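You operate a simulated robot arm through the tools that you are given. There is no shell and no other tool. Be economical: measure what you need, move in short steps, check, and stop when the job is done.

You are at the controls of a simulated robot arm. One attempt, no reset.

## Task
Find the thin place in the teal tape, then switch the light off.
Fine: it shows only with the dimmer at high; thin place at the red line, brake back on, dimmer to low.

It is judged by the outcome, as a careful person would: the job done as asked, and still so three seconds after it is handed in. It fails if anything else is knocked over, pushed out of place, dropped, spilled or broken.

## Robot
A 7-joint arm with a two-finger parallel gripper on a trunk, on a base that drives. Base frame: it is fixed to the floor where the robot stands at the start and does not move with it; the origin is under the middle of the robot, x ahead of it, y to its left, z up. Readings come in mm, degrees, newtons and seconds.
With the tool pointing down near the work surface it reaches from about 100 to 720 mm from the robot's upright axis, wherever it stands. Its first joint turns from -166.0 to 166.0 degrees. Places, roughly: brake lever [800, 100, 900]; dimmer knob [600, -200, 900]; light box switch [600, -100, 900]. Payload 1.57 kg.
The tool frame sits at the grasp point between the pads (the TCP): z along the fingers, y along the line on which they close. The tips reach 30 mm beyond it. Largest opening 110 mm; finger width 24, thickness 12; the body of the gripper, 48 by 112 mm, starts 78 mm behind the TCP.
Orientation is that of the tool frame in the base frame, as a unit quaternion [x, y, z, w]. With the fingers straight down and closing along the base's y, the tool's x points along the base's -x, its y along +y and its z along -z.

## Interface
- The arm moves only by the tool jog_arm. Its arguments are lists of equal length, an entry for each row: "delta_pos": the shift along the base's x, y, z in mm, a list of three; "rot": the turn, a rotation vector about the base's x, y, z in degrees, a list of three; "gripper": the closure in counts, from 0 (fully open) to 255 (shut). In form: {"delta_pos": [[x, y, z], ...], "rot": [[wx, wy, wz], ...], "gripper": [gripper, ...]}. A call has 1 to 10 rows; each row is the pose to reach, as a shift and turn from the pose commanded when the call began. Each row takes 0.2 s and may step no farther than 50 mm and 8.6 degrees from the row before; otherwise, or with a gripper value out of range, the whole call is refused. A pose out of reach is approached as far as the arm can. The call stops where the force on the tool passes 40 N (or 10 N more than at its start, if that is more) or the arm is blocked; 0.2 s more then pass. Each finger travels about 45 mm/s and halts on what it meets, pressing with about 42 N; the grip force reading is that of the motor and also rises with nothing between the fingers. The clock runs only during rows and for 0.2 s after the last one: add rows that repeat a pose to give the fingers time. It gives the time, the measured TCP pose, the force on the tool (base axes), the opening and the grip force at its end, in the units of the frame above (readings bear some noise), with the torque about the TCP (base axes, N m) and any sound that the robot's microphone picked up.
- Cameras (640 x 400 px; columns grow to the right, rows downward): "scene" is now at [9.7, 111.4, 1590.4]; the picture's right is [-0.55, -0.84, 0.00], its down [-0.57, 0.38, -0.73] and it looks along [0.61, -0.40, -0.69] (base axes); focal length 264 px, centre (320, 200). "wrist" rides on the gripper at [70, 16, -141] in the tool frame; the picture's right is [-0.23, 0.97, 0.00], its down [-0.86, -0.20, -0.48] and it looks along [-0.47, -0.11, 0.88] (tool axes); focal length 222 px, centre (320, 200). There is no depth. A picture from a camera that has moved, and an enlarged one, comes with that camera's place and axes in the base frame and with its lens.
- capture(camera): a new picture of that camera. No time passes.
- lift_body(by): slides the trunk up (or, below 0, down) by that many mm; the arm and the scene camera ride with it, the base frame stays. It gives what a move gives, with no picture.
- roll_base(legs): drives the robot by 1 to 6 legs, each [ahead, turn to the left] in mm and degrees, along the robot's own axes; the way and the turn of a leg run together, so that a leg with both is an arc; at most 1500 mm and 180 degrees a leg. The arm and the cameras ride along, it lands a little off, and it stops where it bumps. It gives what a move gives.
- turn_head(pan, tilt): turns the head with the scene camera to pan (to the left, within 155 degrees either way) and tilt (down, from -29 to 69), counted from straight ahead of the robot. It gives what a move gives.
- inspect(camera, box): a new picture of the part [left, top, right, bottom] of that camera's present view, enlarged. No time passes.
- hand_in(): hands the job in; it is judged then, once.

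Work in short steps. Places have to be worked out from the pictures, the camera data and where the tool is seen: move nearer, look again, correct. Check each grasp and each placing, and mend what went wrong. You have 120 turns and 90 pictures in all, those below and enlarged ones among them. Open the gripper and draw the arm clear of the work before you hand the job in, unless the task says otherwise; then end with one line.

The tools are called after ">>>" as name(argument=value, ...) on one line, values as JSON. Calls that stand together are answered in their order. jog_arm: Moves the arm, as the interface text tells. Its arguments: {"type":"object","properties":{"delta_pos":{"type":"array","items":{"type":"array","items":{"type":"number"}}},"rot":{"type":"array","items":{"type":"array","items":{"type":"number"}}},"gripper":{"type":"array","items":{"type":"number"}}},"required":["delta_pos","rot","gripper"]} The other tools are called the same way: lift_body (by) slides the trunk up or down; roll_base (legs) drives the base; turn_head (pan, tilt) turns the head that bears the scene camera; capture (camera) takes a picture; inspect (camera, box) takes an enlarged picture of a part of a camera's view; hand_in () hands the job in.

At the start:

```text
t: 0.0
tcp_pos: [463.8, -226.0, 1216.7]
tool_rot: [-0.001, 1.0, -0.001, 0.0]
contact_force: [-0.3, 0.6, 0.3]
wrist_torque: [-0.02, -0.04, 0.02]
opening: 110.0
gripper_force: 0.0
trunk travel left (down, up): [-525.0, 65.0]
robot x, y, heading: [-2.3, -1.4, -0.0]
head pan, tilt: [-33.4, 43.3]
```

scene: 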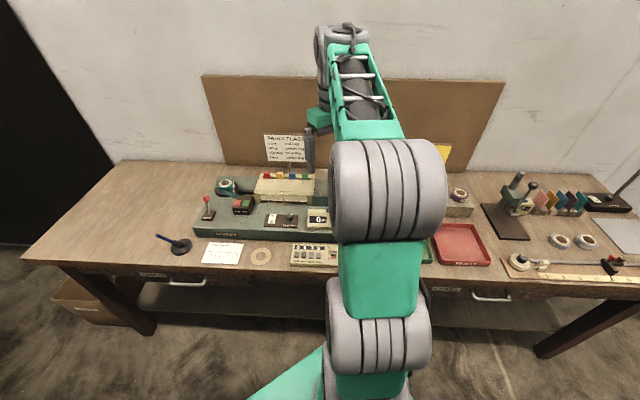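
wrist: 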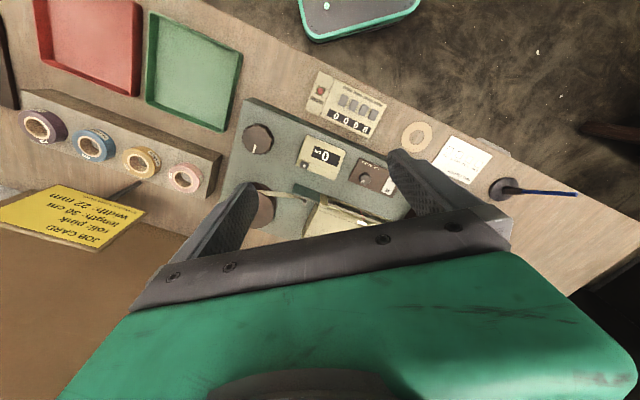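

The scene shows a bench with a machine; the arm hides part of it. I enlarge the machine's area and the rest first.

>>> inspect(camera="scene", box=[180, 120, 350, 280])

>>> inspect(camera="wrist", box=[200, 60, 520, 260])

```text
2.50 times, centred on (265, 200) of scene
camera zoom: at [9.7, 111.4, 1590.4], right [-0.55, -0.84, 0.0], down [-0.57, 0.38, -0.73], along [0.61, -0.4, -0.69], focal length 661 px, centre (458, 200)
```

zoom: 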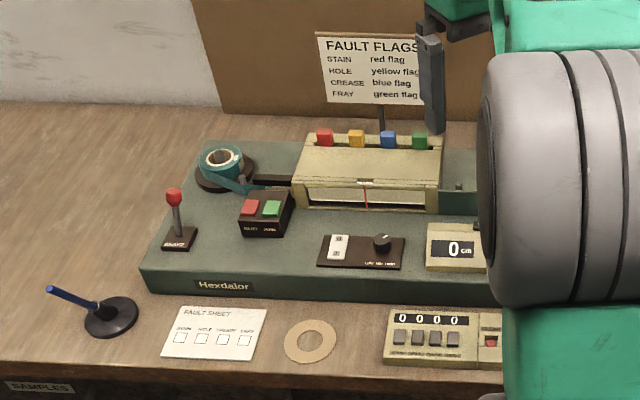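

```text
2.00 times, centred on (360, 160) of wrist
camera zoom: at [394.7, -209.9, 1356.1], right [0.23, 0.97, 0.0], down [0.86, -0.2, 0.48], along [0.47, -0.11, -0.88], focal length 444 px, centre (240, 280)
```

zoom: 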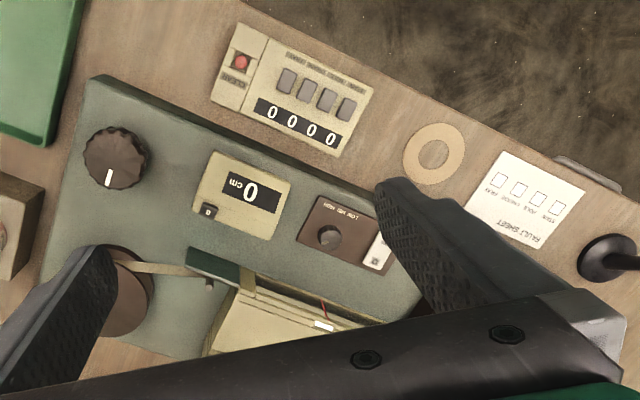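

Machine made out: supply reel and brake at left, light box with red line, rocker switch and dimmer in front, large wind knob at right. I shift the arm to the right to clear the scene camera's view.

>>> jog_arm(delta_pos=[[-20, -45, 0], [-40, -90, 0], [-60, -135, 0], [-80, -180, 0], [-100, -225, 0], [-120, -270, 0]], rot=[[0, 0, 0], [0, 0, 0], [0, 0, 0], [0, 0, 0], [0, 0, 0], [0, 0, 0]], gripper=[0, 0, 0, 0, 0, 0])

>>> turn_head(pan=-15, tilt=45)

>>> capture(camera="scene")

```text
t: 1.4
tcp_pos: [343.3, -498.4, 1216.2]
tool_rot: [0.0, 1.0, 0.0, 0.0]
contact_force: [0.6, -0.4, -0.7]
wrist_torque: [0.04, 0.02, 0.02]
opening: 110.3
gripper_force: 0.0
trunk travel left (down, up): [-525.0, 65.0]
robot x, y, heading: [1.4, -1.8, -0.1]
head pan, tilt: [-33.4, 43.3]
```

```text
t: 2.2
tcp_pos: [343.5, -496.7, 1216.6]
tool_rot: [-0.001, 1.0, -0.002, -0.001]
contact_force: [-0.3, -0.3, 0.4]
wrist_torque: [-0.01, -0.03, -0.02]
opening: 109.9
gripper_force: 0.1
trunk travel left (down, up): [-525.0, 65.0]
robot x, y, heading: [-0.8, 0.1, 0.0]
head pan, tilt: [-15.0, 45.0]
```

```text
85 pictures are left
camera scene: at [19.2, 135.8, 1588.0], right [-0.26, -0.97, 0.0], down [-0.68, 0.18, -0.71], along [0.68, -0.18, -0.71], focal length 264 px, centre (320, 200)
```

scene: 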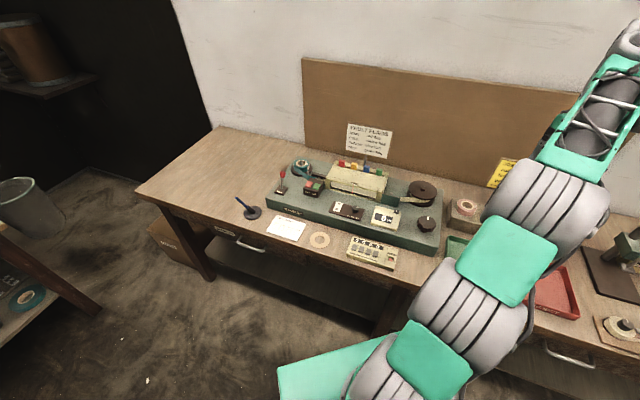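

The whole machine is in view now. I enlarge it.

>>> inspect(camera="scene", box=[260, 145, 360, 225])

>>> inspect(camera="scene", box=[325, 155, 445, 255])

```text
5.00 times, centred on (310, 185) of scene
camera zoom: at [19.2, 135.8, 1588.0], right [-0.26, -0.97, 0.0], down [-0.68, 0.18, -0.71], along [0.68, -0.18, -0.71], focal length 1322 px, centre (370, 275)
```

zoom: 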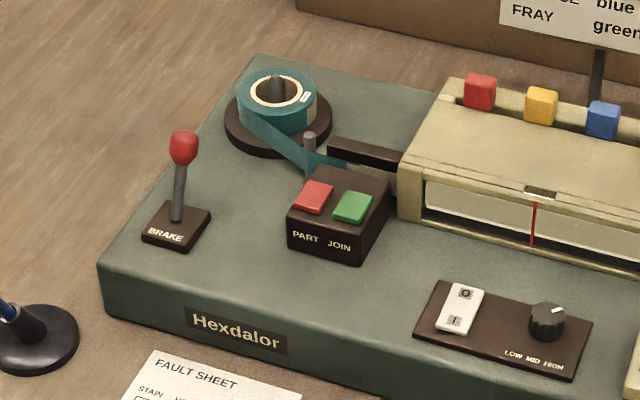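

```text
4.00 times, centred on (385, 205) of scene
camera zoom: at [19.2, 135.8, 1588.0], right [-0.26, -0.97, 0.0], down [-0.68, 0.18, -0.71], along [0.68, -0.18, -0.71], focal length 1057 px, centre (60, 180)
```

zoom: 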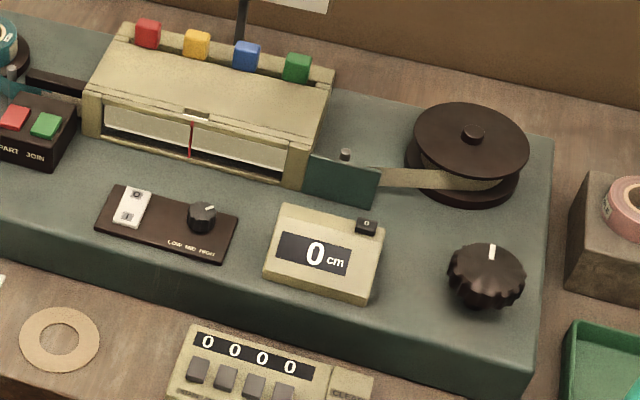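

Estimates (mm): wind knob ≈(475,-356), dimmer ≈(605,-150), switch ≈(630,-93), brake knob ≈(790,75). The bench is yawed about -24°. I turn to face it and drive a bit closer so everything is in reach.

>>> roll_base(legs=[[0, -24], [150, 0]])

>>> turn_head(pan=0, tilt=48)

>>> capture(camera="scene")

```text
t: 4.8
tcp_pos: [246.0, -655.9, 1215.5]
tool_rot: [0.21, 0.978, 0.0, -0.001]
contact_force: [0.4, 0.4, 0.3]
wrist_torque: [0.01, 0.01, -0.02]
opening: 110.3
gripper_force: 0.0
trunk travel left (down, up): [-525.0, 65.0]
robot x, y, heading: [138.4, -64.9, -24.2]
head pan, tilt: [-15.0, 45.0]
```

```text
t: 5.6
tcp_pos: [245.7, -656.4, 1216.6]
tool_rot: [0.21, 0.978, 0.0, 0.001]
contact_force: [-0.8, 0.3, 0.8]
wrist_torque: [-0.01, -0.03, 0.01]
opening: 109.8
gripper_force: 0.0
trunk travel left (down, up): [-525.0, 65.0]
robot x, y, heading: [136.6, -62.1, -24.2]
head pan, tilt: [0.0, 48.0]
```

```text
82 pictures are left
camera scene: at [219.1, 73.0, 1583.8], right [-0.41, -0.91, 0.0], down [-0.68, 0.31, -0.67], along [0.61, -0.28, -0.74], focal length 264 px, centre (320, 200)
```

scene: 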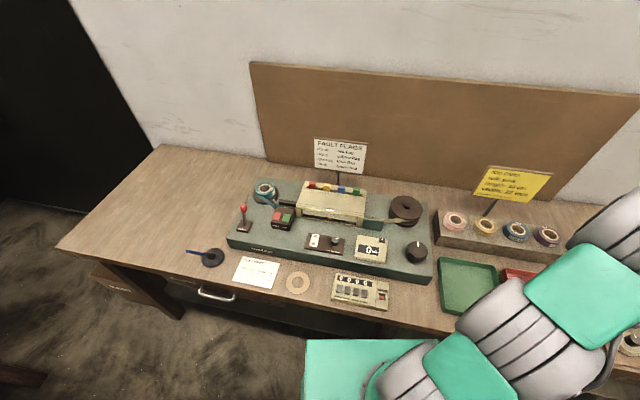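

I zoom in again from the new, closer place to refine locations.

>>> inspect(camera="scene", box=[225, 165, 337, 265])

>>> inspect(camera="scene", box=[325, 180, 445, 290])

```text
4.00 times, centred on (281, 215) of scene
camera zoom: at [219.1, 73.0, 1583.8], right [-0.41, -0.91, 0.0], down [-0.68, 0.31, -0.67], along [0.61, -0.28, -0.74], focal length 1057 px, centre (476, 140)
```

zoom: 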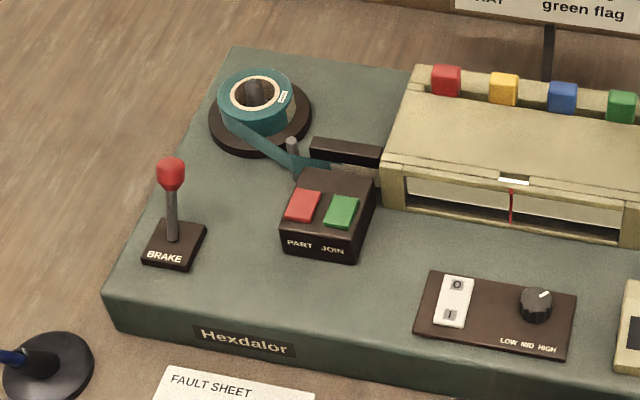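

```text
3.64 times, centred on (385, 235) of scene
camera zoom: at [219.1, 73.0, 1583.8], right [-0.41, -0.91, 0.0], down [-0.68, 0.31, -0.67], along [0.61, -0.28, -0.74], focal length 961 px, centre (84, 73)
```

zoom: 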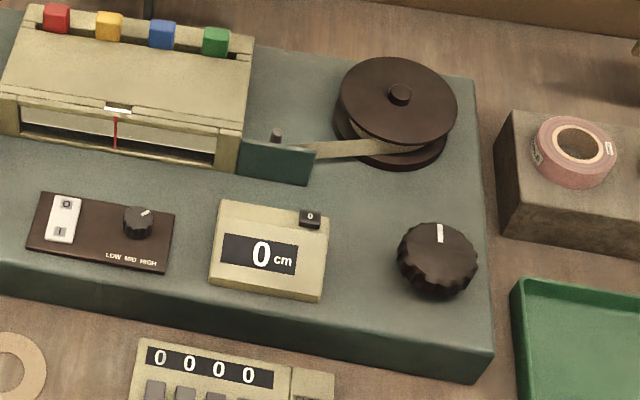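

Enlarged pictures are sharp, so I zoom tightly on the window, switch/dimmer, and right tape guide.

>>> inspect(camera="scene", box=[316, 205, 372, 240])

>>> inspect(camera="scene", box=[326, 230, 350, 256])

>>> inspect(camera="scene", box=[286, 185, 372, 236])

>>> inspect(camera="scene", box=[302, 226, 346, 258])

```text
11.43 times, centred on (344, 222) of scene
camera zoom: at [219.1, 73.0, 1583.8], right [-0.41, -0.91, 0.0], down [-0.68, 0.31, -0.67], along [0.61, -0.28, -0.74], focal length 3020 px, centre (46, -57)
```

zoom: 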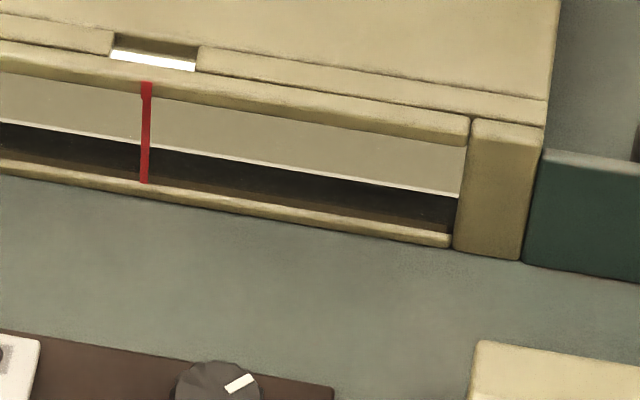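

```text
15.38 times, centred on (338, 243) of scene
camera zoom: at [219.1, 73.0, 1583.8], right [-0.41, -0.91, 0.0], down [-0.68, 0.31, -0.67], along [0.61, -0.28, -0.74], focal length 4066 px, centre (43, -462)
```

zoom: 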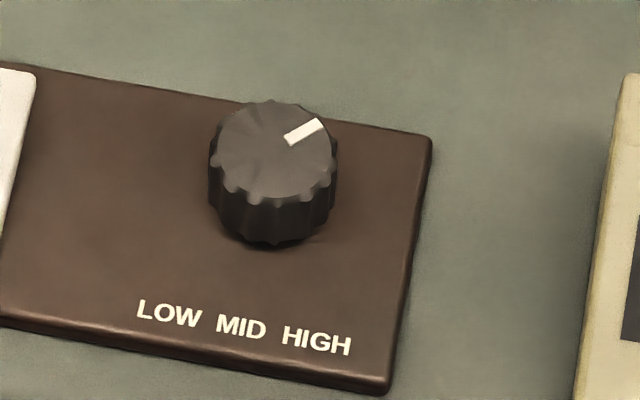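

```text
7.44 times, centred on (329, 210) of scene
camera zoom: at [219.1, 73.0, 1583.8], right [-0.41, -0.91, 0.0], down [-0.68, 0.31, -0.67], along [0.61, -0.28, -0.74], focal length 1967 px, centre (253, 122)
```

zoom: 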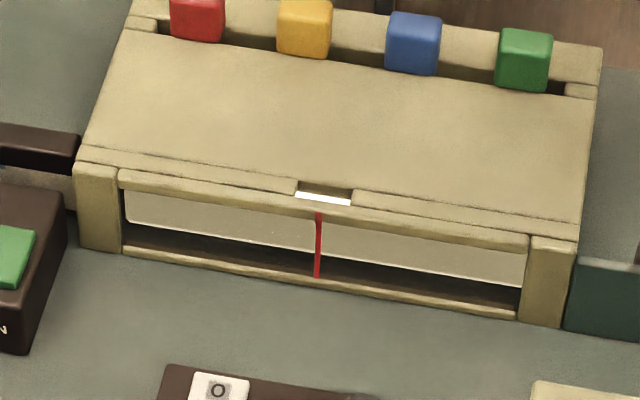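

```text
12.50 times, centred on (324, 242) of scene
camera zoom: at [219.1, 73.0, 1583.8], right [-0.41, -0.91, 0.0], down [-0.68, 0.31, -0.67], along [0.61, -0.28, -0.74], focal length 3304 px, centre (270, -325)
```

zoom: 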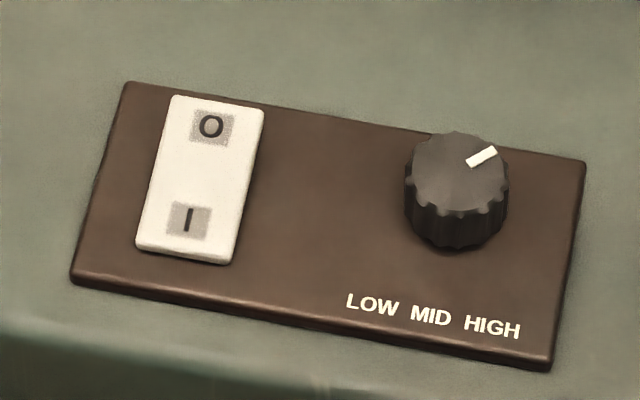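

The window shows a beige leader and light showing in the notch (lamp seems on). The dimmer points ~40–50° clockwise. I check the splice area, brake and take-up guide.

>>> inspect(camera="scene", box=[250, 175, 314, 235])

>>> inspect(camera="scene", box=[232, 195, 270, 240])

>>> inspect(camera="scene", box=[352, 190, 432, 266])

```text
6.67 times, centred on (282, 205) of scene
camera zoom: at [219.1, 73.0, 1583.8], right [-0.41, -0.91, 0.0], down [-0.68, 0.31, -0.67], along [0.61, -0.28, -0.74], focal length 1762 px, centre (573, 167)
```

zoom: 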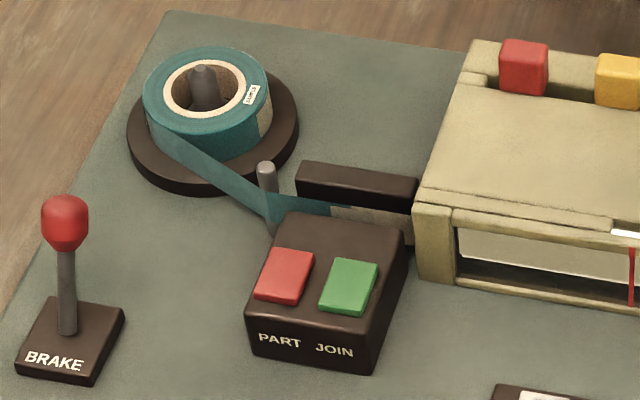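

```text
8.89 times, centred on (251, 218) of scene
camera zoom: at [219.1, 73.0, 1583.8], right [-0.41, -0.91, 0.0], down [-0.68, 0.31, -0.67], along [0.61, -0.28, -0.74], focal length 2349 px, centre (933, 44)
```

zoom: 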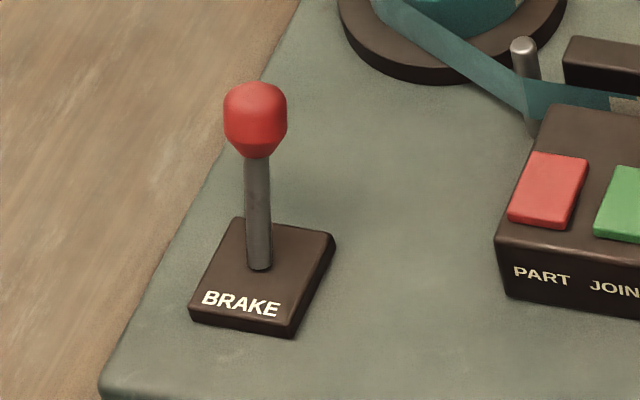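

```text
5.26 times, centred on (392, 228) of scene
camera zoom: at [219.1, 73.0, 1583.8], right [-0.41, -0.91, 0.0], down [-0.68, 0.31, -0.67], along [0.61, -0.28, -0.74], focal length 1391 px, centre (-59, 53)
```

zoom: 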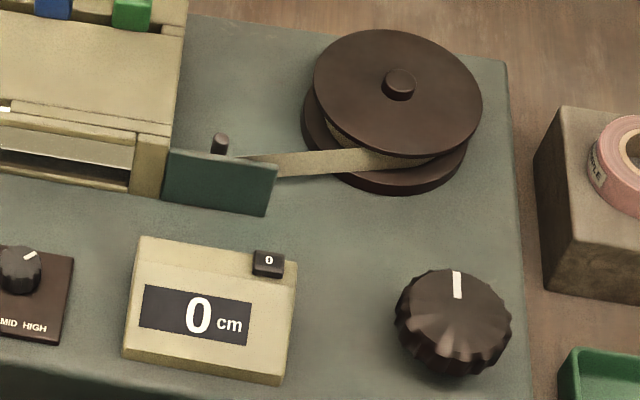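

Teal is joined to the leader, counter at 0. I move the arm high over to the brake (two calls), turning the tool to the machine's yaw (~-36°) on the way.

>>> jog_arm(delta_pos=[[29, 38, 0], [58, 76, 0], [87, 114, 0], [116, 152, 0], [145, 190, 0], [174, 228, 0], [203, 266, 0], [232, 304, 0], [261, 342, 0], [290, 380, 0]], rot=[[0, 0, -1.2], [0, 0, -2.4], [0, 0, -3.6], [0, 0, -4.8], [0, 0, -6], [0, 0, -7.2], [0, 0, -8.4], [0, 0, -9.6], [0, 0, -10.8], [0, 0, -12]], gripper=[0, 0, 0, 0, 0, 0, 0, 0, 0, 0])

>>> jog_arm(delta_pos=[[29, 38, 0], [58, 76, 0], [87, 114, 0], [116, 152, 0], [145, 190, 0], [174, 228, -10], [190, 260, -30], [205, 285, -50], [220, 310, -70]], rot=[[0, 0, 0], [0, 0, 0], [0, 0, 0], [0, 0, 0], [0, 0, 0], [0, 0, 0], [0, 0, 0], [0, 0, 0], [0, 0, 0]], gripper=[0, 0, 0, 0, 0, 0, 0, 0, 0])

>>> capture(camera="wrist")

>>> capture(camera="scene")

```text
t: 7.8
tcp_pos: [537.2, -275.4, 1218.5]
tool_rot: [0.312, 0.95, 0.0, 0.0]
contact_force: [-0.8, 0.1, 0.8]
wrist_torque: [-0.03, -0.02, -0.02]
opening: 110.0
gripper_force: 0.1
trunk travel left (down, up): [-525.0, 65.0]
robot x, y, heading: [137.6, -63.9, -24.2]
head pan, tilt: [0.0, 48.0]
```

```text
t: 9.8
tcp_pos: [756.0, 33.5, 1147.3]
tool_rot: [0.311, 0.95, -0.001, -0.001]
contact_force: [0.6, 0.2, -0.4]
wrist_torque: [0.01, 0.02, -0.03]
opening: 109.8
gripper_force: 0.1
trunk travel left (down, up): [-525.0, 65.0]
robot x, y, heading: [138.5, -63.1, -24.3]
head pan, tilt: [0.0, 48.0]
```

```text
72 pictures are left
camera wrist: at [709.4, 87.1, 1287.9], right [0.76, 0.65, 0.0], down [0.57, -0.67, 0.48], along [0.31, -0.36, -0.88], focal length 222 px, centre (320, 200)
```

wrist: 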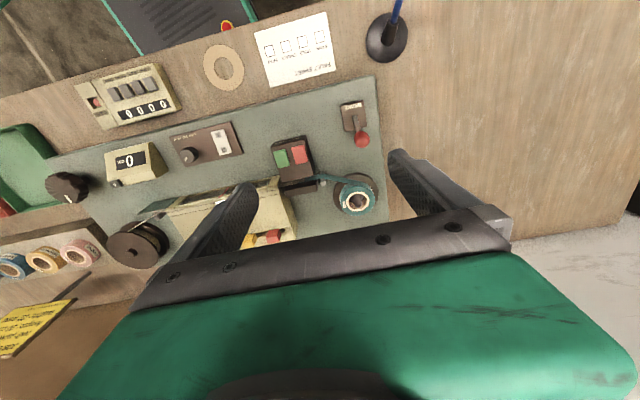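

```text
71 pictures are left
camera scene: at [219.8, 73.7, 1583.7], right [-0.41, -0.91, 0.0], down [-0.68, 0.31, -0.67], along [0.61, -0.28, -0.74], focal length 264 px, centre (320, 200)
```

scene: 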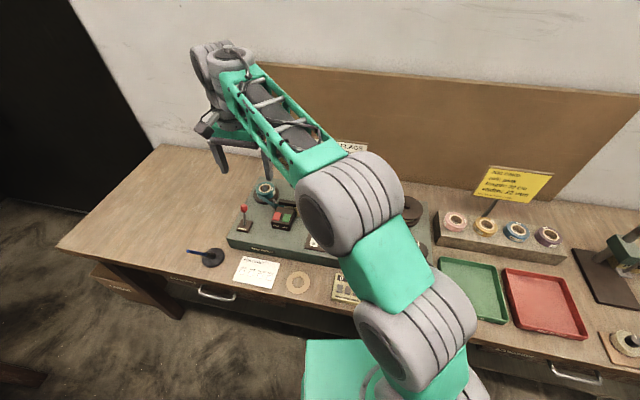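

From above, the brake's ball is seen offset from its base. I zoom to work out its lean.

>>> inspect(camera="wrist", box=[310, 80, 410, 180])

```text
4.00 times, centred on (360, 130) of wrist
camera zoom: at [709.4, 87.1, 1287.9], right [0.76, 0.65, 0.0], down [0.57, -0.67, 0.48], along [0.31, -0.36, -0.88], focal length 888 px, centre (160, 480)
```

zoom: 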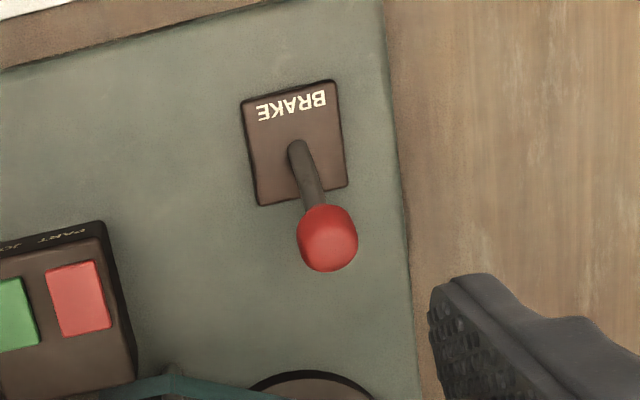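

Ball ≈(809,68,948), pivot ≈(794,83,885): the lever leans away from the operator (~19°). I'll put closed fingers behind it (836,46) and pull it toward the operator. First move above and close.

>>> jog_arm(delta_pos=[[27, 4, 0], [54, 8, 0], [82, 13, 0], [82, 13, -40], [82, 13, -80], [82, 13, -110], [82, 13, -110], [82, 13, -110], [82, 13, -110]], rot=[[0, 0, 0], [0, 0, 0], [0, 0, 0], [0, 0, 0], [0, 0, 0], [0, 0, 0], [0, 0, 0], [0, 0, 0], [0, 0, 0]], gripper=[255, 255, 255, 255, 255, 255, 255, 255, 255])

>>> inspect(camera="wrist", box=[240, 40, 480, 240])

>>> inspect(camera="scene", box=[200, 130, 310, 240])

```text
t: 11.8
tcp_pos: [838.1, 46.7, 1038.5]
tool_rot: [0.311, 0.95, 0.0, 0.0]
contact_force: [1.0, -0.4, 0.0]
wrist_torque: [0.01, -0.01, 0.01]
opening: 0.0
gripper_force: 21.2
out of reach, approached as far as the arm can: row 3, 4
trunk travel left (down, up): [-525.0, 65.0]
robot x, y, heading: [137.4, -65.6, -23.9]
head pan, tilt: [0.0, 48.0]
```

```text
2.00 times, centred on (360, 140) of wrist
camera zoom: at [792.1, 100.2, 1178.4], right [0.76, 0.65, 0.0], down [0.57, -0.67, 0.48], along [0.31, -0.36, -0.88], focal length 444 px, centre (240, 320)
```

zoom: 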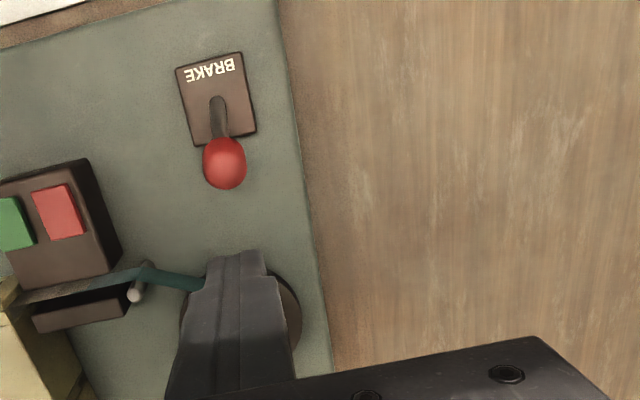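

```text
3.64 times, centred on (255, 185) of scene
camera zoom: at [219.2, 73.3, 1583.8], right [-0.41, -0.91, 0.0], down [-0.68, 0.31, -0.67], along [0.61, -0.28, -0.74], focal length 961 px, centre (556, 254)
```

zoom: 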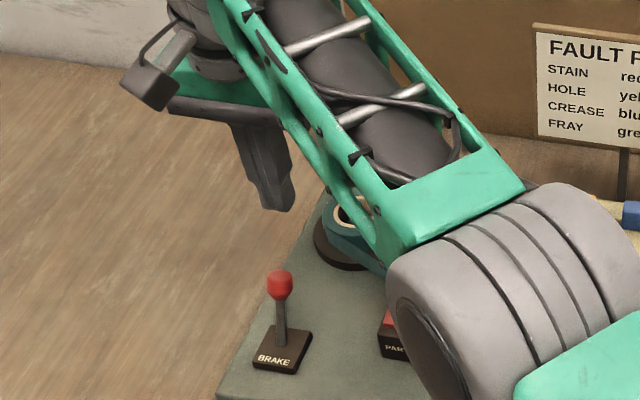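

Aligned 36 mm behind the ball and clear of the reel. I descend to tip z≈928, then pull along -n by about 55 mm, watching the force.

>>> jog_arm(delta_pos=[[0, 0, -40], [0, 0, -80], [-8, 6, -80], [-16, 12, -80], [-24, 18, -80], [-32, 24, -80], [-40, 30, -80], [-48, 36, -82]], rot=[[0, 0, 0], [0, 0, 0], [0, 0, 0], [0, 0, 0], [0, 0, 0], [0, 0, 0], [0, 0, 0], [0, 0, 0]], gripper=[255, 255, 255, 255, 255, 255, 255, 255])

>>> inspect(camera="wrist", box=[240, 40, 480, 240])

```text
t: 13.6
tcp_pos: [789.7, 83.8, 954.7]
tool_rot: [0.311, 0.95, -0.001, 0.0]
contact_force: [0.0, 0.4, 0.5]
wrist_torque: [0.01, -0.01, 0.0]
opening: 0.1
gripper_force: 20.9
trunk travel left (down, up): [-525.0, 65.0]
robot x, y, heading: [136.9, -60.1, -24.5]
head pan, tilt: [0.0, 48.0]
```

```text
2.00 times, centred on (360, 140) of wrist
camera zoom: at [743.9, 136.8, 1095.8], right [0.76, 0.65, 0.0], down [0.57, -0.67, 0.48], along [0.31, -0.36, -0.88], focal length 444 px, centre (240, 320)
```

zoom: 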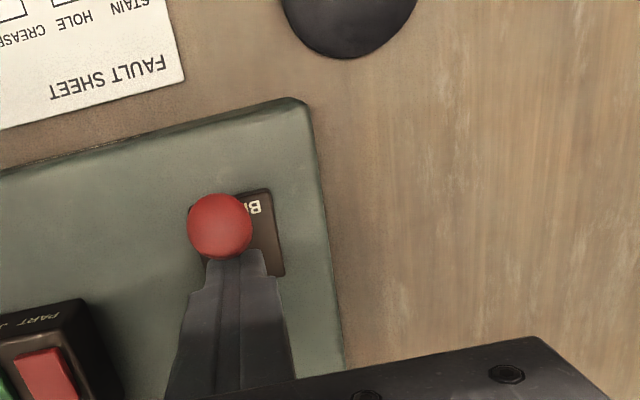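

The ball now leans toward the operator. I lift off and check the lever and window.

>>> jog_arm(delta_pos=[[8, -6, 10], [8, -6, 50], [8, -6, 100], [8, -6, 150], [-30, -35, 180], [-60, -70, 200]], rot=[[0, 0, 0], [0, 0, 0], [0, 0, 0], [0, 0, 0], [0, 0, 0], [0, 0, 0]], gripper=[255, 255, 255, 255, 255, 255])

>>> capture(camera="wrist")

```text
refused: row 5 steps farther than a row can; nothing moved
```

```text
66 pictures are left
camera wrist: at [743.9, 136.8, 1095.8], right [0.76, 0.65, 0.0], down [0.57, -0.67, 0.48], along [0.31, -0.36, -0.88], focal length 222 px, centre (320, 200)
```

wrist: 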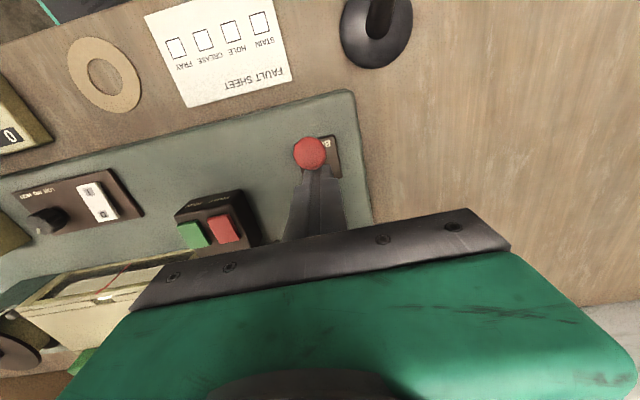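

One row was too long; I redo the lift with shorter steps.

>>> jog_arm(delta_pos=[[8, -6, 10], [8, -6, 50], [8, -6, 95], [8, -6, 140], [-15, -25, 170], [-40, -55, 195]], rot=[[0, 0, 0], [0, 0, 0], [0, 0, 0], [0, 0, 0], [0, 0, 0], [0, 0, 0]], gripper=[255, 255, 255, 255, 255, 255])

>>> capture(camera="wrist")

```text
t: 15.0
tcp_pos: [749.9, 27.3, 1146.6]
tool_rot: [0.312, 0.95, -0.001, -0.001]
contact_force: [0.3, 0.4, 0.5]
wrist_torque: [0.04, 0.01, 0.0]
opening: 0.0
gripper_force: 21.1
trunk travel left (down, up): [-525.0, 65.0]
robot x, y, heading: [133.7, -63.0, -24.3]
head pan, tilt: [0.0, 48.0]
```

```text
65 pictures are left
camera wrist: at [703.6, 81.4, 1287.1], right [0.76, 0.65, 0.0], down [0.57, -0.67, 0.48], along [0.31, -0.36, -0.88], focal length 222 px, centre (320, 200)
```

wrist: 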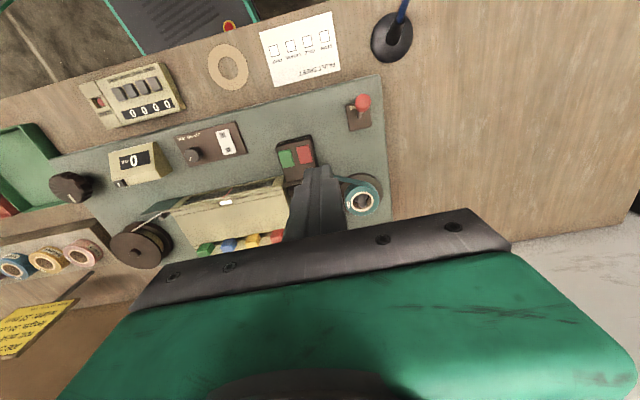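

Brake lever stays over toward the operator. Now I move over to the wind knob at ≈(471,-355), opening on the way.

>>> jog_arm(delta_pos=[[-28, -38, 0], [-56, -76, 0], [-84, -114, 0], [-112, -152, 0], [-140, -190, 0], [-168, -228, 0], [-196, -266, -10], [-224, -304, -20], [-252, -342, -35], [-279, -382, -50]], rot=[[0, 0, 0], [0, 0, 0], [0, 0, 0], [0, 0, 0], [0, 0, 0], [0, 0, 0], [0, 0, 0], [0, 0, 0], [0, 0, 0], [0, 0, 0]], gripper=[255, 255, 255, 255, 255, 120, 0, 0, 0, 0])

>>> capture(camera="wrist")

>>> capture(camera="scene")

```text
refused: row 10 steps farther than a row can; nothing moved
```

```text
64 pictures are left
camera wrist: at [703.6, 81.4, 1287.1], right [0.76, 0.65, 0.0], down [0.57, -0.67, 0.48], along [0.31, -0.36, -0.88], focal length 222 px, centre (320, 200)
```

wrist: 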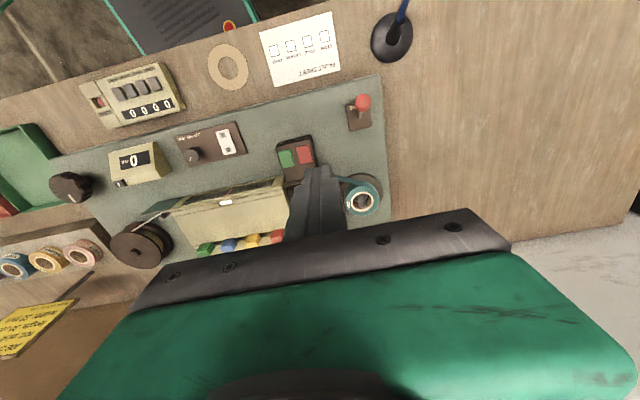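

```text
63 pictures are left
camera scene: at [218.4, 72.7, 1583.8], right [-0.41, -0.91, 0.0], down [-0.68, 0.31, -0.67], along [0.61, -0.28, -0.74], focal length 264 px, centre (320, 200)
```

scene: 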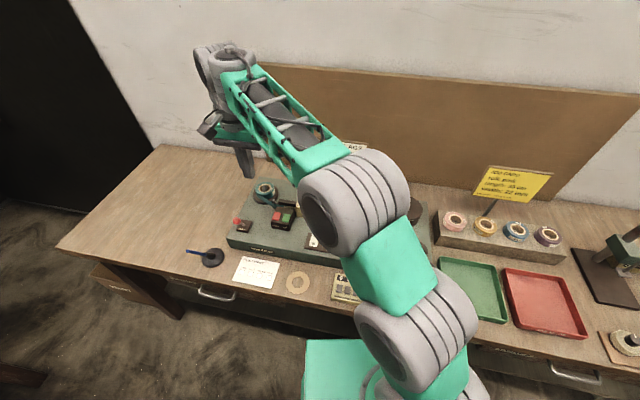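

Again just over the step limit; I shrink the last steps and avoid pairing pictures with risky moves.

>>> jog_arm(delta_pos=[[-28, -38, 0], [-56, -76, 0], [-84, -114, 0], [-112, -152, 0], [-140, -190, 0], [-168, -228, 0], [-196, -266, -8], [-224, -304, -16], [-252, -342, -24], [-279, -380, -32]], rot=[[0, 0, 0], [0, 0, 0], [0, 0, 0], [0, 0, 0], [0, 0, 0], [0, 0, 0], [0, 0, 0], [0, 0, 0], [0, 0, 0], [0, 0, 0]], gripper=[255, 255, 255, 255, 255, 120, 0, 0, 0, 0])

```text
t: 17.2
tcp_pos: [469.2, -353.1, 1118.4]
tool_rot: [0.312, 0.95, 0.0, 0.0]
contact_force: [0.2, 0.1, 0.1]
wrist_torque: [-0.02, 0.02, 0.02]
opening: 102.0
gripper_force: 0.1
trunk travel left (down, up): [-525.0, 65.0]
robot x, y, heading: [135.9, -62.1, -24.1]
head pan, tilt: [0.0, 48.0]
```

Now pictures from here of the knob.

>>> capture(camera="wrist")

>>> capture(camera="scene")

```text
62 pictures are left
camera wrist: at [421.5, -299.0, 1258.3], right [0.76, 0.65, 0.0], down [0.57, -0.67, 0.48], along [0.31, -0.36, -0.88], focal length 222 px, centre (320, 200)
```

wrist: 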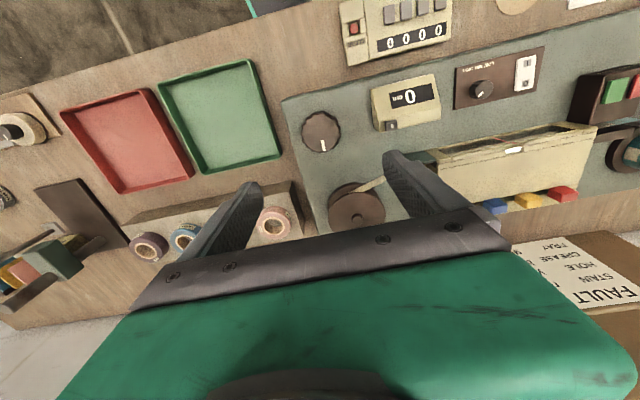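

```text
61 pictures are left
camera scene: at [219.1, 72.8, 1583.8], right [-0.41, -0.91, 0.0], down [-0.68, 0.31, -0.67], along [0.61, -0.28, -0.74], focal length 264 px, centre (320, 200)
```

scene: 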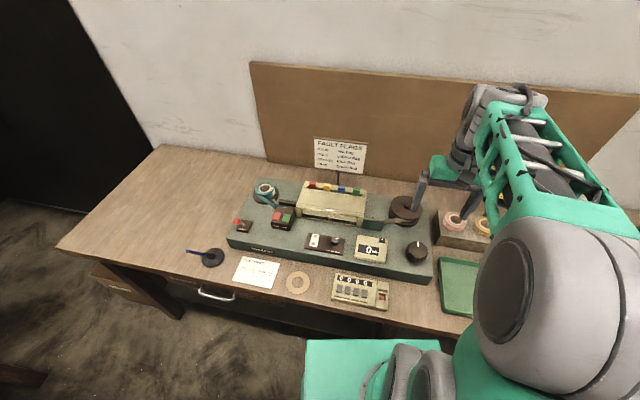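

Window and counter remain visible to the scene camera with the arm here. Knob ≈(469,-350, top ~930). I lower to z≈1010 and re-check alignment.

>>> jog_arm(delta_pos=[[0, 3, -40], [0, 3, -80], [0, 3, -108]], rot=[[0, 0, 0], [0, 0, 0], [0, 0, 0]], gripper=[0, 0, 0])

>>> capture(camera="wrist")

>>> inspect(camera="scene", box=[350, 180, 460, 290])

```text
t: 18.0
tcp_pos: [472.0, -351.0, 1008.2]
tool_rot: [0.312, 0.95, 0.001, 0.0]
contact_force: [0.4, -0.8, 0.2]
wrist_torque: [0.01, 0.01, 0.0]
opening: 109.9
gripper_force: 0.0
trunk travel left (down, up): [-525.0, 65.0]
robot x, y, heading: [136.2, -61.1, -24.4]
head pan, tilt: [0.0, 48.0]
```

```text
60 pictures are left
camera wrist: at [425.3, -298.1, 1149.2], right [0.76, 0.65, 0.0], down [0.57, -0.67, 0.48], along [0.31, -0.36, -0.88], focal length 222 px, centre (320, 200)
```

wrist: 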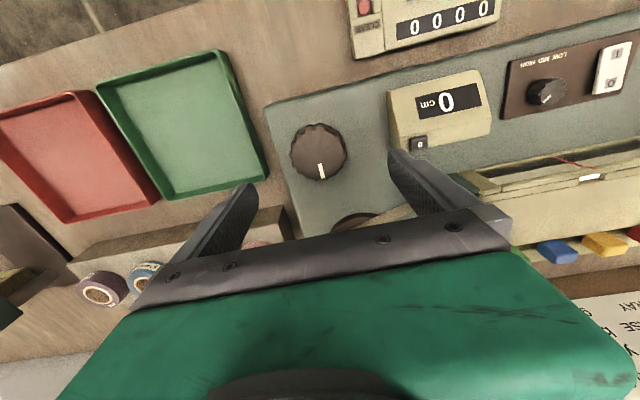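

```text
3.64 times, centred on (405, 235) of scene
camera zoom: at [219.3, 73.1, 1583.8], right [-0.41, -0.91, 0.0], down [-0.68, 0.31, -0.67], along [0.61, -0.28, -0.74], focal length 961 px, centre (11, 73)
```

zoom: 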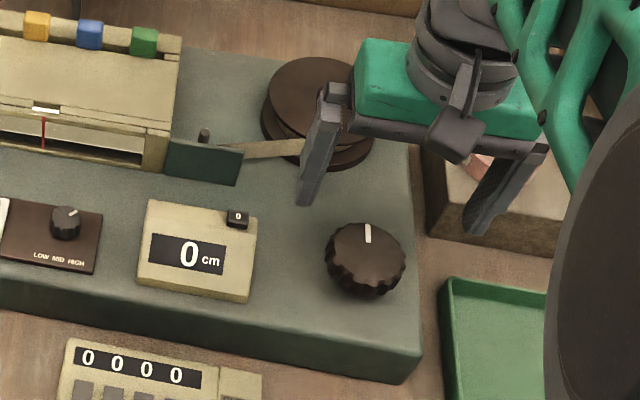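

Knob centre ≈(466,-347), top ≈930. I shift slightly, descend so that tips are at ≈908, and close on it.

>>> jog_arm(delta_pos=[[-6, 4, 0], [-6, 4, -35], [-6, 4, -70], [-6, 4, -70], [-6, 4, -70], [-6, 4, -70], [-6, 4, -70], [-6, 4, -70]], rot=[[0, 0, 0], [0, 0, 0], [0, 0, 0], [0, 0, 0], [0, 0, 0], [0, 0, 0], [0, 0, 0], [0, 0, 0]], gripper=[0, 0, 0, 180, 180, 180, 180, 180])

>>> inspect(camera="scene", box=[350, 180, 460, 290])

```text
t: 19.8
tcp_pos: [463.9, -347.4, 937.3]
tool_rot: [0.313, 0.95, -0.001, -0.001]
contact_force: [-14.3, -20.0, -3.5]
wrist_torque: [-0.62, 0.27, -0.2]
opening: 57.9
gripper_force: 31.4
trunk travel left (down, up): [-525.0, 65.0]
robot x, y, heading: [138.6, -62.1, -24.3]
head pan, tilt: [0.0, 48.0]
```

```text
3.64 times, centred on (405, 235) of scene
camera zoom: at [217.9, 70.4, 1584.1], right [-0.41, -0.91, 0.0], down [-0.68, 0.31, -0.67], along [0.61, -0.28, -0.74], focal length 961 px, centre (11, 73)
```

zoom: 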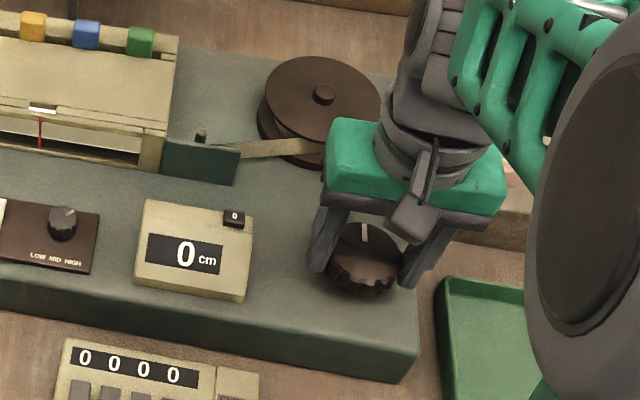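

Knob gripped (58 mm). The ~25 N sideways load says the axis is a touch off; I relieve 3 mm in that direction and try a small counter-clockwise turn of 24°.

>>> jog_arm(delta_pos=[[-2, -3, 0], [-2, -3, 0], [-2, -3, 0], [-2, -3, 0]], rot=[[0, 0, 0], [0, 0, 8], [0, 0, 16], [0, 0, 24]], gripper=[180, 180, 180, 180])

>>> inspect(camera="scene", box=[310, 185, 430, 285])

```text
t: 20.8
tcp_pos: [461.3, -349.7, 939.2]
tool_rot: [0.107, 0.994, 0.0, 0.0]
contact_force: [-8.2, -12.2, -3.1]
wrist_torque: [0.03, -0.06, -0.67]
opening: 57.7
gripper_force: 31.2
trunk travel left (down, up): [-525.0, 65.0]
robot x, y, heading: [134.3, -63.0, -24.4]
head pan, tilt: [0.0, 48.0]
```

```text
4.00 times, centred on (370, 235) of scene
camera zoom: at [218.3, 71.3, 1584.1], right [-0.41, -0.91, 0.0], down [-0.68, 0.31, -0.67], along [0.61, -0.28, -0.74], focal length 1057 px, centre (120, 60)
```

zoom: 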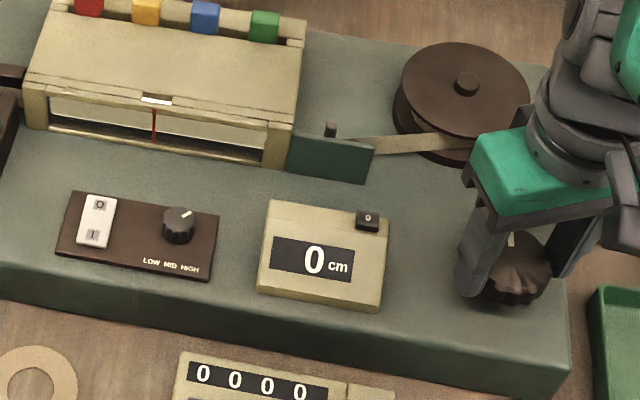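

Torque shows resistance and the counter is still 0. I turn clockwise instead, well past the start.

>>> jog_arm(delta_pos=[[-1, -2, 0], [-1, -2, 0], [-1, -2, 0], [-1, -2, 0], [-1, -2, 0], [-1, -2, 0], [-1, -2, 0], [-1, -2, 0], [-1, -2, 0]], rot=[[0, 0, -8], [0, 0, -16], [0, 0, -24], [0, 0, -32], [0, 0, -40], [0, 0, -48], [0, 0, -56], [0, 0, -64], [0, 0, -72]], gripper=[180, 180, 180, 180, 180, 180, 180, 180, 180])

>>> inspect(camera="scene", box=[310, 185, 430, 285])

```text
t: 22.2
tcp_pos: [465.8, -347.2, 938.6]
tool_rot: [0.485, 0.874, 0.003, 0.0]
contact_force: [11.4, 12.3, 2.7]
wrist_torque: [0.93, -0.44, 0.15]
opening: 57.4
gripper_force: 45.4
trunk travel left (down, up): [-525.0, 65.0]
robot x, y, heading: [136.2, -66.1, -23.9]
head pan, tilt: [0.0, 48.0]
stopped in row 7: the force on the tool passed its limit at 41 N (the readings are from after the stop); the commanded pose is now the measured one
```

```text
4.00 times, centred on (370, 235) of scene
camera zoom: at [219.2, 75.0, 1583.6], right [-0.41, -0.91, 0.0], down [-0.68, 0.3, -0.67], along [0.61, -0.27, -0.74], focal length 1057 px, centre (120, 60)
```

zoom: 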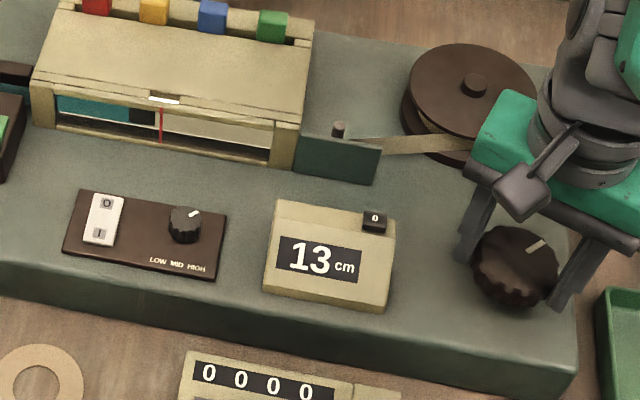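

Clockwise winds: 13 cm and teal enters the window. From the three gripped poses the knob axis solves to ≈(467.6,-350). I re-centre there and look closely at the window.

>>> jog_arm(delta_pos=[[1.8, -2.8, 0]], rot=[[0, 0, 0]], gripper=[180])

>>> inspect(camera="scene", box=[290, 200, 386, 260])

```text
t: 22.6
tcp_pos: [466.1, -345.4, 940.0]
tool_rot: [0.485, 0.874, 0.003, -0.002]
contact_force: [10.6, 33.1, 7.9]
wrist_torque: [0.7, -0.11, 0.2]
opening: 57.7
gripper_force: 45.1
trunk travel left (down, up): [-525.0, 65.0]
robot x, y, heading: [136.0, -63.0, -24.1]
head pan, tilt: [0.0, 48.0]
```

```text
6.67 times, centred on (338, 230) of scene
camera zoom: at [219.3, 78.2, 1583.5], right [-0.41, -0.91, 0.0], down [-0.68, 0.3, -0.67], along [0.61, -0.27, -0.74], focal length 1762 px, centre (200, 0)
```

zoom: 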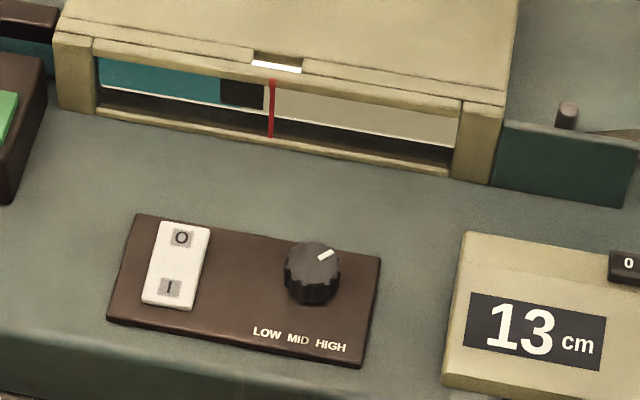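

Force grew, and the camera shift shows the base sways under load. I open to release the strain, and see the free pose.

>>> jog_arm(delta_pos=[[0, 0, 0], [0, 0, 0], [0, 0, 0]], rot=[[0, 0, 0], [0, 0, 0], [0, 0, 0]], gripper=[80, 80, 80])

>>> inspect(camera="scene", box=[330, 190, 450, 290])

>>> capture(camera="wrist")

```text
t: 23.4
tcp_pos: [464.7, -351.3, 939.3]
tool_rot: [0.488, 0.873, 0.002, 0.0]
contact_force: [-0.6, -0.2, 0.2]
wrist_torque: [0.03, -0.05, -0.01]
opening: 75.4
gripper_force: 0.1
trunk travel left (down, up): [-525.0, 65.0]
robot x, y, heading: [138.5, -66.9, -23.9]
head pan, tilt: [0.0, 48.0]
```

```text
4.00 times, centred on (390, 240) of scene
camera zoom: at [218.9, 73.3, 1583.8], right [-0.41, -0.91, 0.0], down [-0.68, 0.3, -0.67], along [0.61, -0.27, -0.74], focal length 1057 px, centre (40, 40)
```

zoom: 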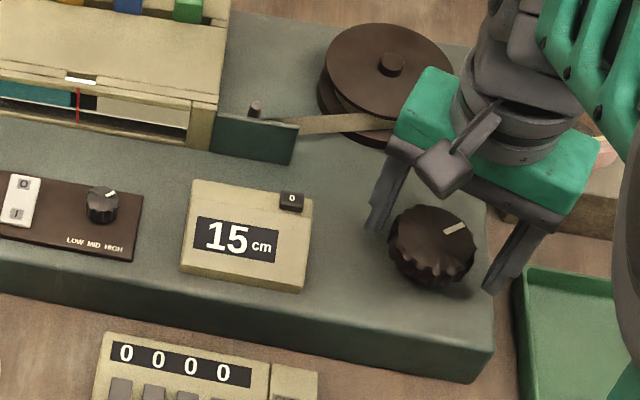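

```text
53 pictures are left
camera wrist: at [442.0, -284.7, 1080.2], right [0.95, 0.32, 0.0], down [0.28, -0.83, 0.48], along [0.15, -0.45, -0.88], focal length 222 px, centre (320, 200)
```

wrist: 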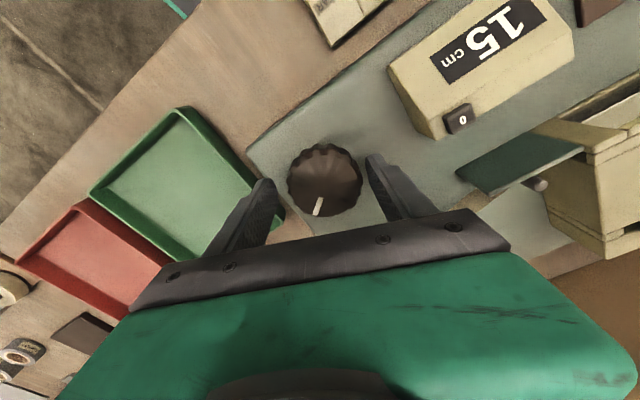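

Free pose (464.7,-351.3); the wrist view puts the knob centre at about (466,-344.5), matching the +y push. I shift (+1,+6.5) and regrip to test the force.

>>> jog_arm(delta_pos=[[1, 6.5, 0], [1, 6.5, 0], [1, 6.5, 0], [1, 6.5, 0]], rot=[[0, 0, 0], [0, 0, 0], [0, 0, 0], [0, 0, 0]], gripper=[80, 160, 160, 160])

```text
t: 24.4
tcp_pos: [465.3, -345.9, 939.2]
tool_rot: [0.489, 0.872, 0.002, -0.001]
contact_force: [-13.2, -9.9, -0.6]
wrist_torque: [-0.74, 0.65, -0.09]
opening: 57.2
gripper_force: 30.2
trunk travel left (down, up): [-525.0, 65.0]
robot x, y, heading: [138.4, -60.9, -24.1]
head pan, tilt: [0.0, 48.0]
```

Combining both wrist views and forces, the knob centre agrees at ≈(467,-349.5) with its top at ≈915. I open, move there 9 mm lower, and regrip.

>>> jog_arm(delta_pos=[[0, 0, 0], [1.3, -4.7, 0], [1.3, -4.7, -9], [1.3, -4.7, -9], [1.3, -4.7, -9], [1.3, -4.7, -9]], rot=[[0, 0, 0], [0, 0, 0], [0, 0, 0], [0, 0, 0], [0, 0, 0], [0, 0, 0]], gripper=[80, 80, 80, 160, 160, 160])

```text
t: 25.8
tcp_pos: [467.1, -348.9, 931.5]
tool_rot: [0.489, 0.872, 0.002, 0.0]
contact_force: [-5.9, -3.0, -0.1]
wrist_torque: [-0.38, 0.52, 0.03]
opening: 57.3
gripper_force: 30.3
trunk travel left (down, up): [-525.0, 65.0]
robot x, y, heading: [135.3, -61.7, -24.5]
head pan, tilt: [0.0, 48.0]
```

Much better (6 N). I wind clockwise 24° and look at the window.

>>> jog_arm(delta_pos=[[0, 0, 0], [0, 0, 0], [0, 0, 0], [0, 0, 0]], rot=[[0, 0, -6], [0, 0, -12], [0, 0, -18], [0, 0, -24]], gripper=[160, 160, 160, 160])

>>> inspect(camera="scene", box=[290, 200, 386, 260])

```text
t: 26.8
tcp_pos: [469.1, -349.1, 931.1]
tool_rot: [0.659, 0.752, 0.002, 0.002]
contact_force: [-2.0, -6.2, 3.7]
wrist_torque: [0.24, 0.77, 0.01]
opening: 56.9
gripper_force: 45.3
trunk travel left (down, up): [-525.0, 65.0]
robot x, y, heading: [139.1, -60.7, -24.0]
head pan, tilt: [0.0, 48.0]
```

```text
6.67 times, centred on (338, 230) of scene
camera zoom: at [218.5, 72.7, 1583.9], right [-0.41, -0.91, 0.0], down [-0.68, 0.3, -0.67], along [0.61, -0.27, -0.74], focal length 1762 px, centre (200, 0)
```

zoom: 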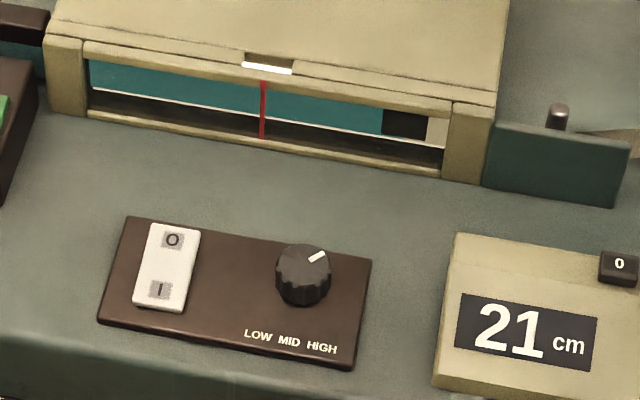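

Smooth now; 24° ≈ 7 cm, teal fills the window. Before going on, I'll check whether the dimmer is truly at high: release, rise and move over the dimmer at ≈(604,-157).

>>> jog_arm(delta_pos=[[0, 0, 0], [0, 0, 0], [0, 0, 45], [0, 0, 90], [23, 32, 95], [46, 64, 95], [69, 96, 95], [91, 128, 95], [114, 160, 95], [137, 192, 95]], rot=[[0, 0, 0], [0, 0, 0], [0, 0, 0], [0, 0, 6], [0, 0, 13], [0, 0, 20], [0, 0, 27], [0, 0, 34], [0, 0, 41], [0, 0, 46]], gripper=[80, 60, 60, 60, 60, 60, 60, 60, 60, 60])

>>> capture(camera="wrist")

```text
t: 29.0
tcp_pos: [605.8, -155.9, 1024.7]
tool_rot: [0.312, 0.95, 0.001, -0.001]
contact_force: [-0.4, 0.6, 0.3]
wrist_torque: [-0.03, 0.04, 0.0]
opening: 84.2
gripper_force: 0.2
trunk travel left (down, up): [-525.0, 65.0]
robot x, y, heading: [137.3, -58.3, -24.2]
head pan, tilt: [0.0, 48.0]
```

```text
51 pictures are left
camera wrist: at [558.7, -103.3, 1164.8], right [0.76, 0.65, 0.0], down [0.57, -0.67, 0.48], along [0.31, -0.36, -0.88], focal length 222 px, centre (320, 200)
```

wrist: 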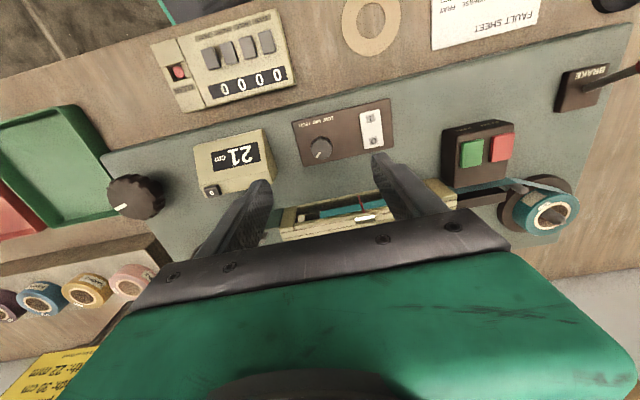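

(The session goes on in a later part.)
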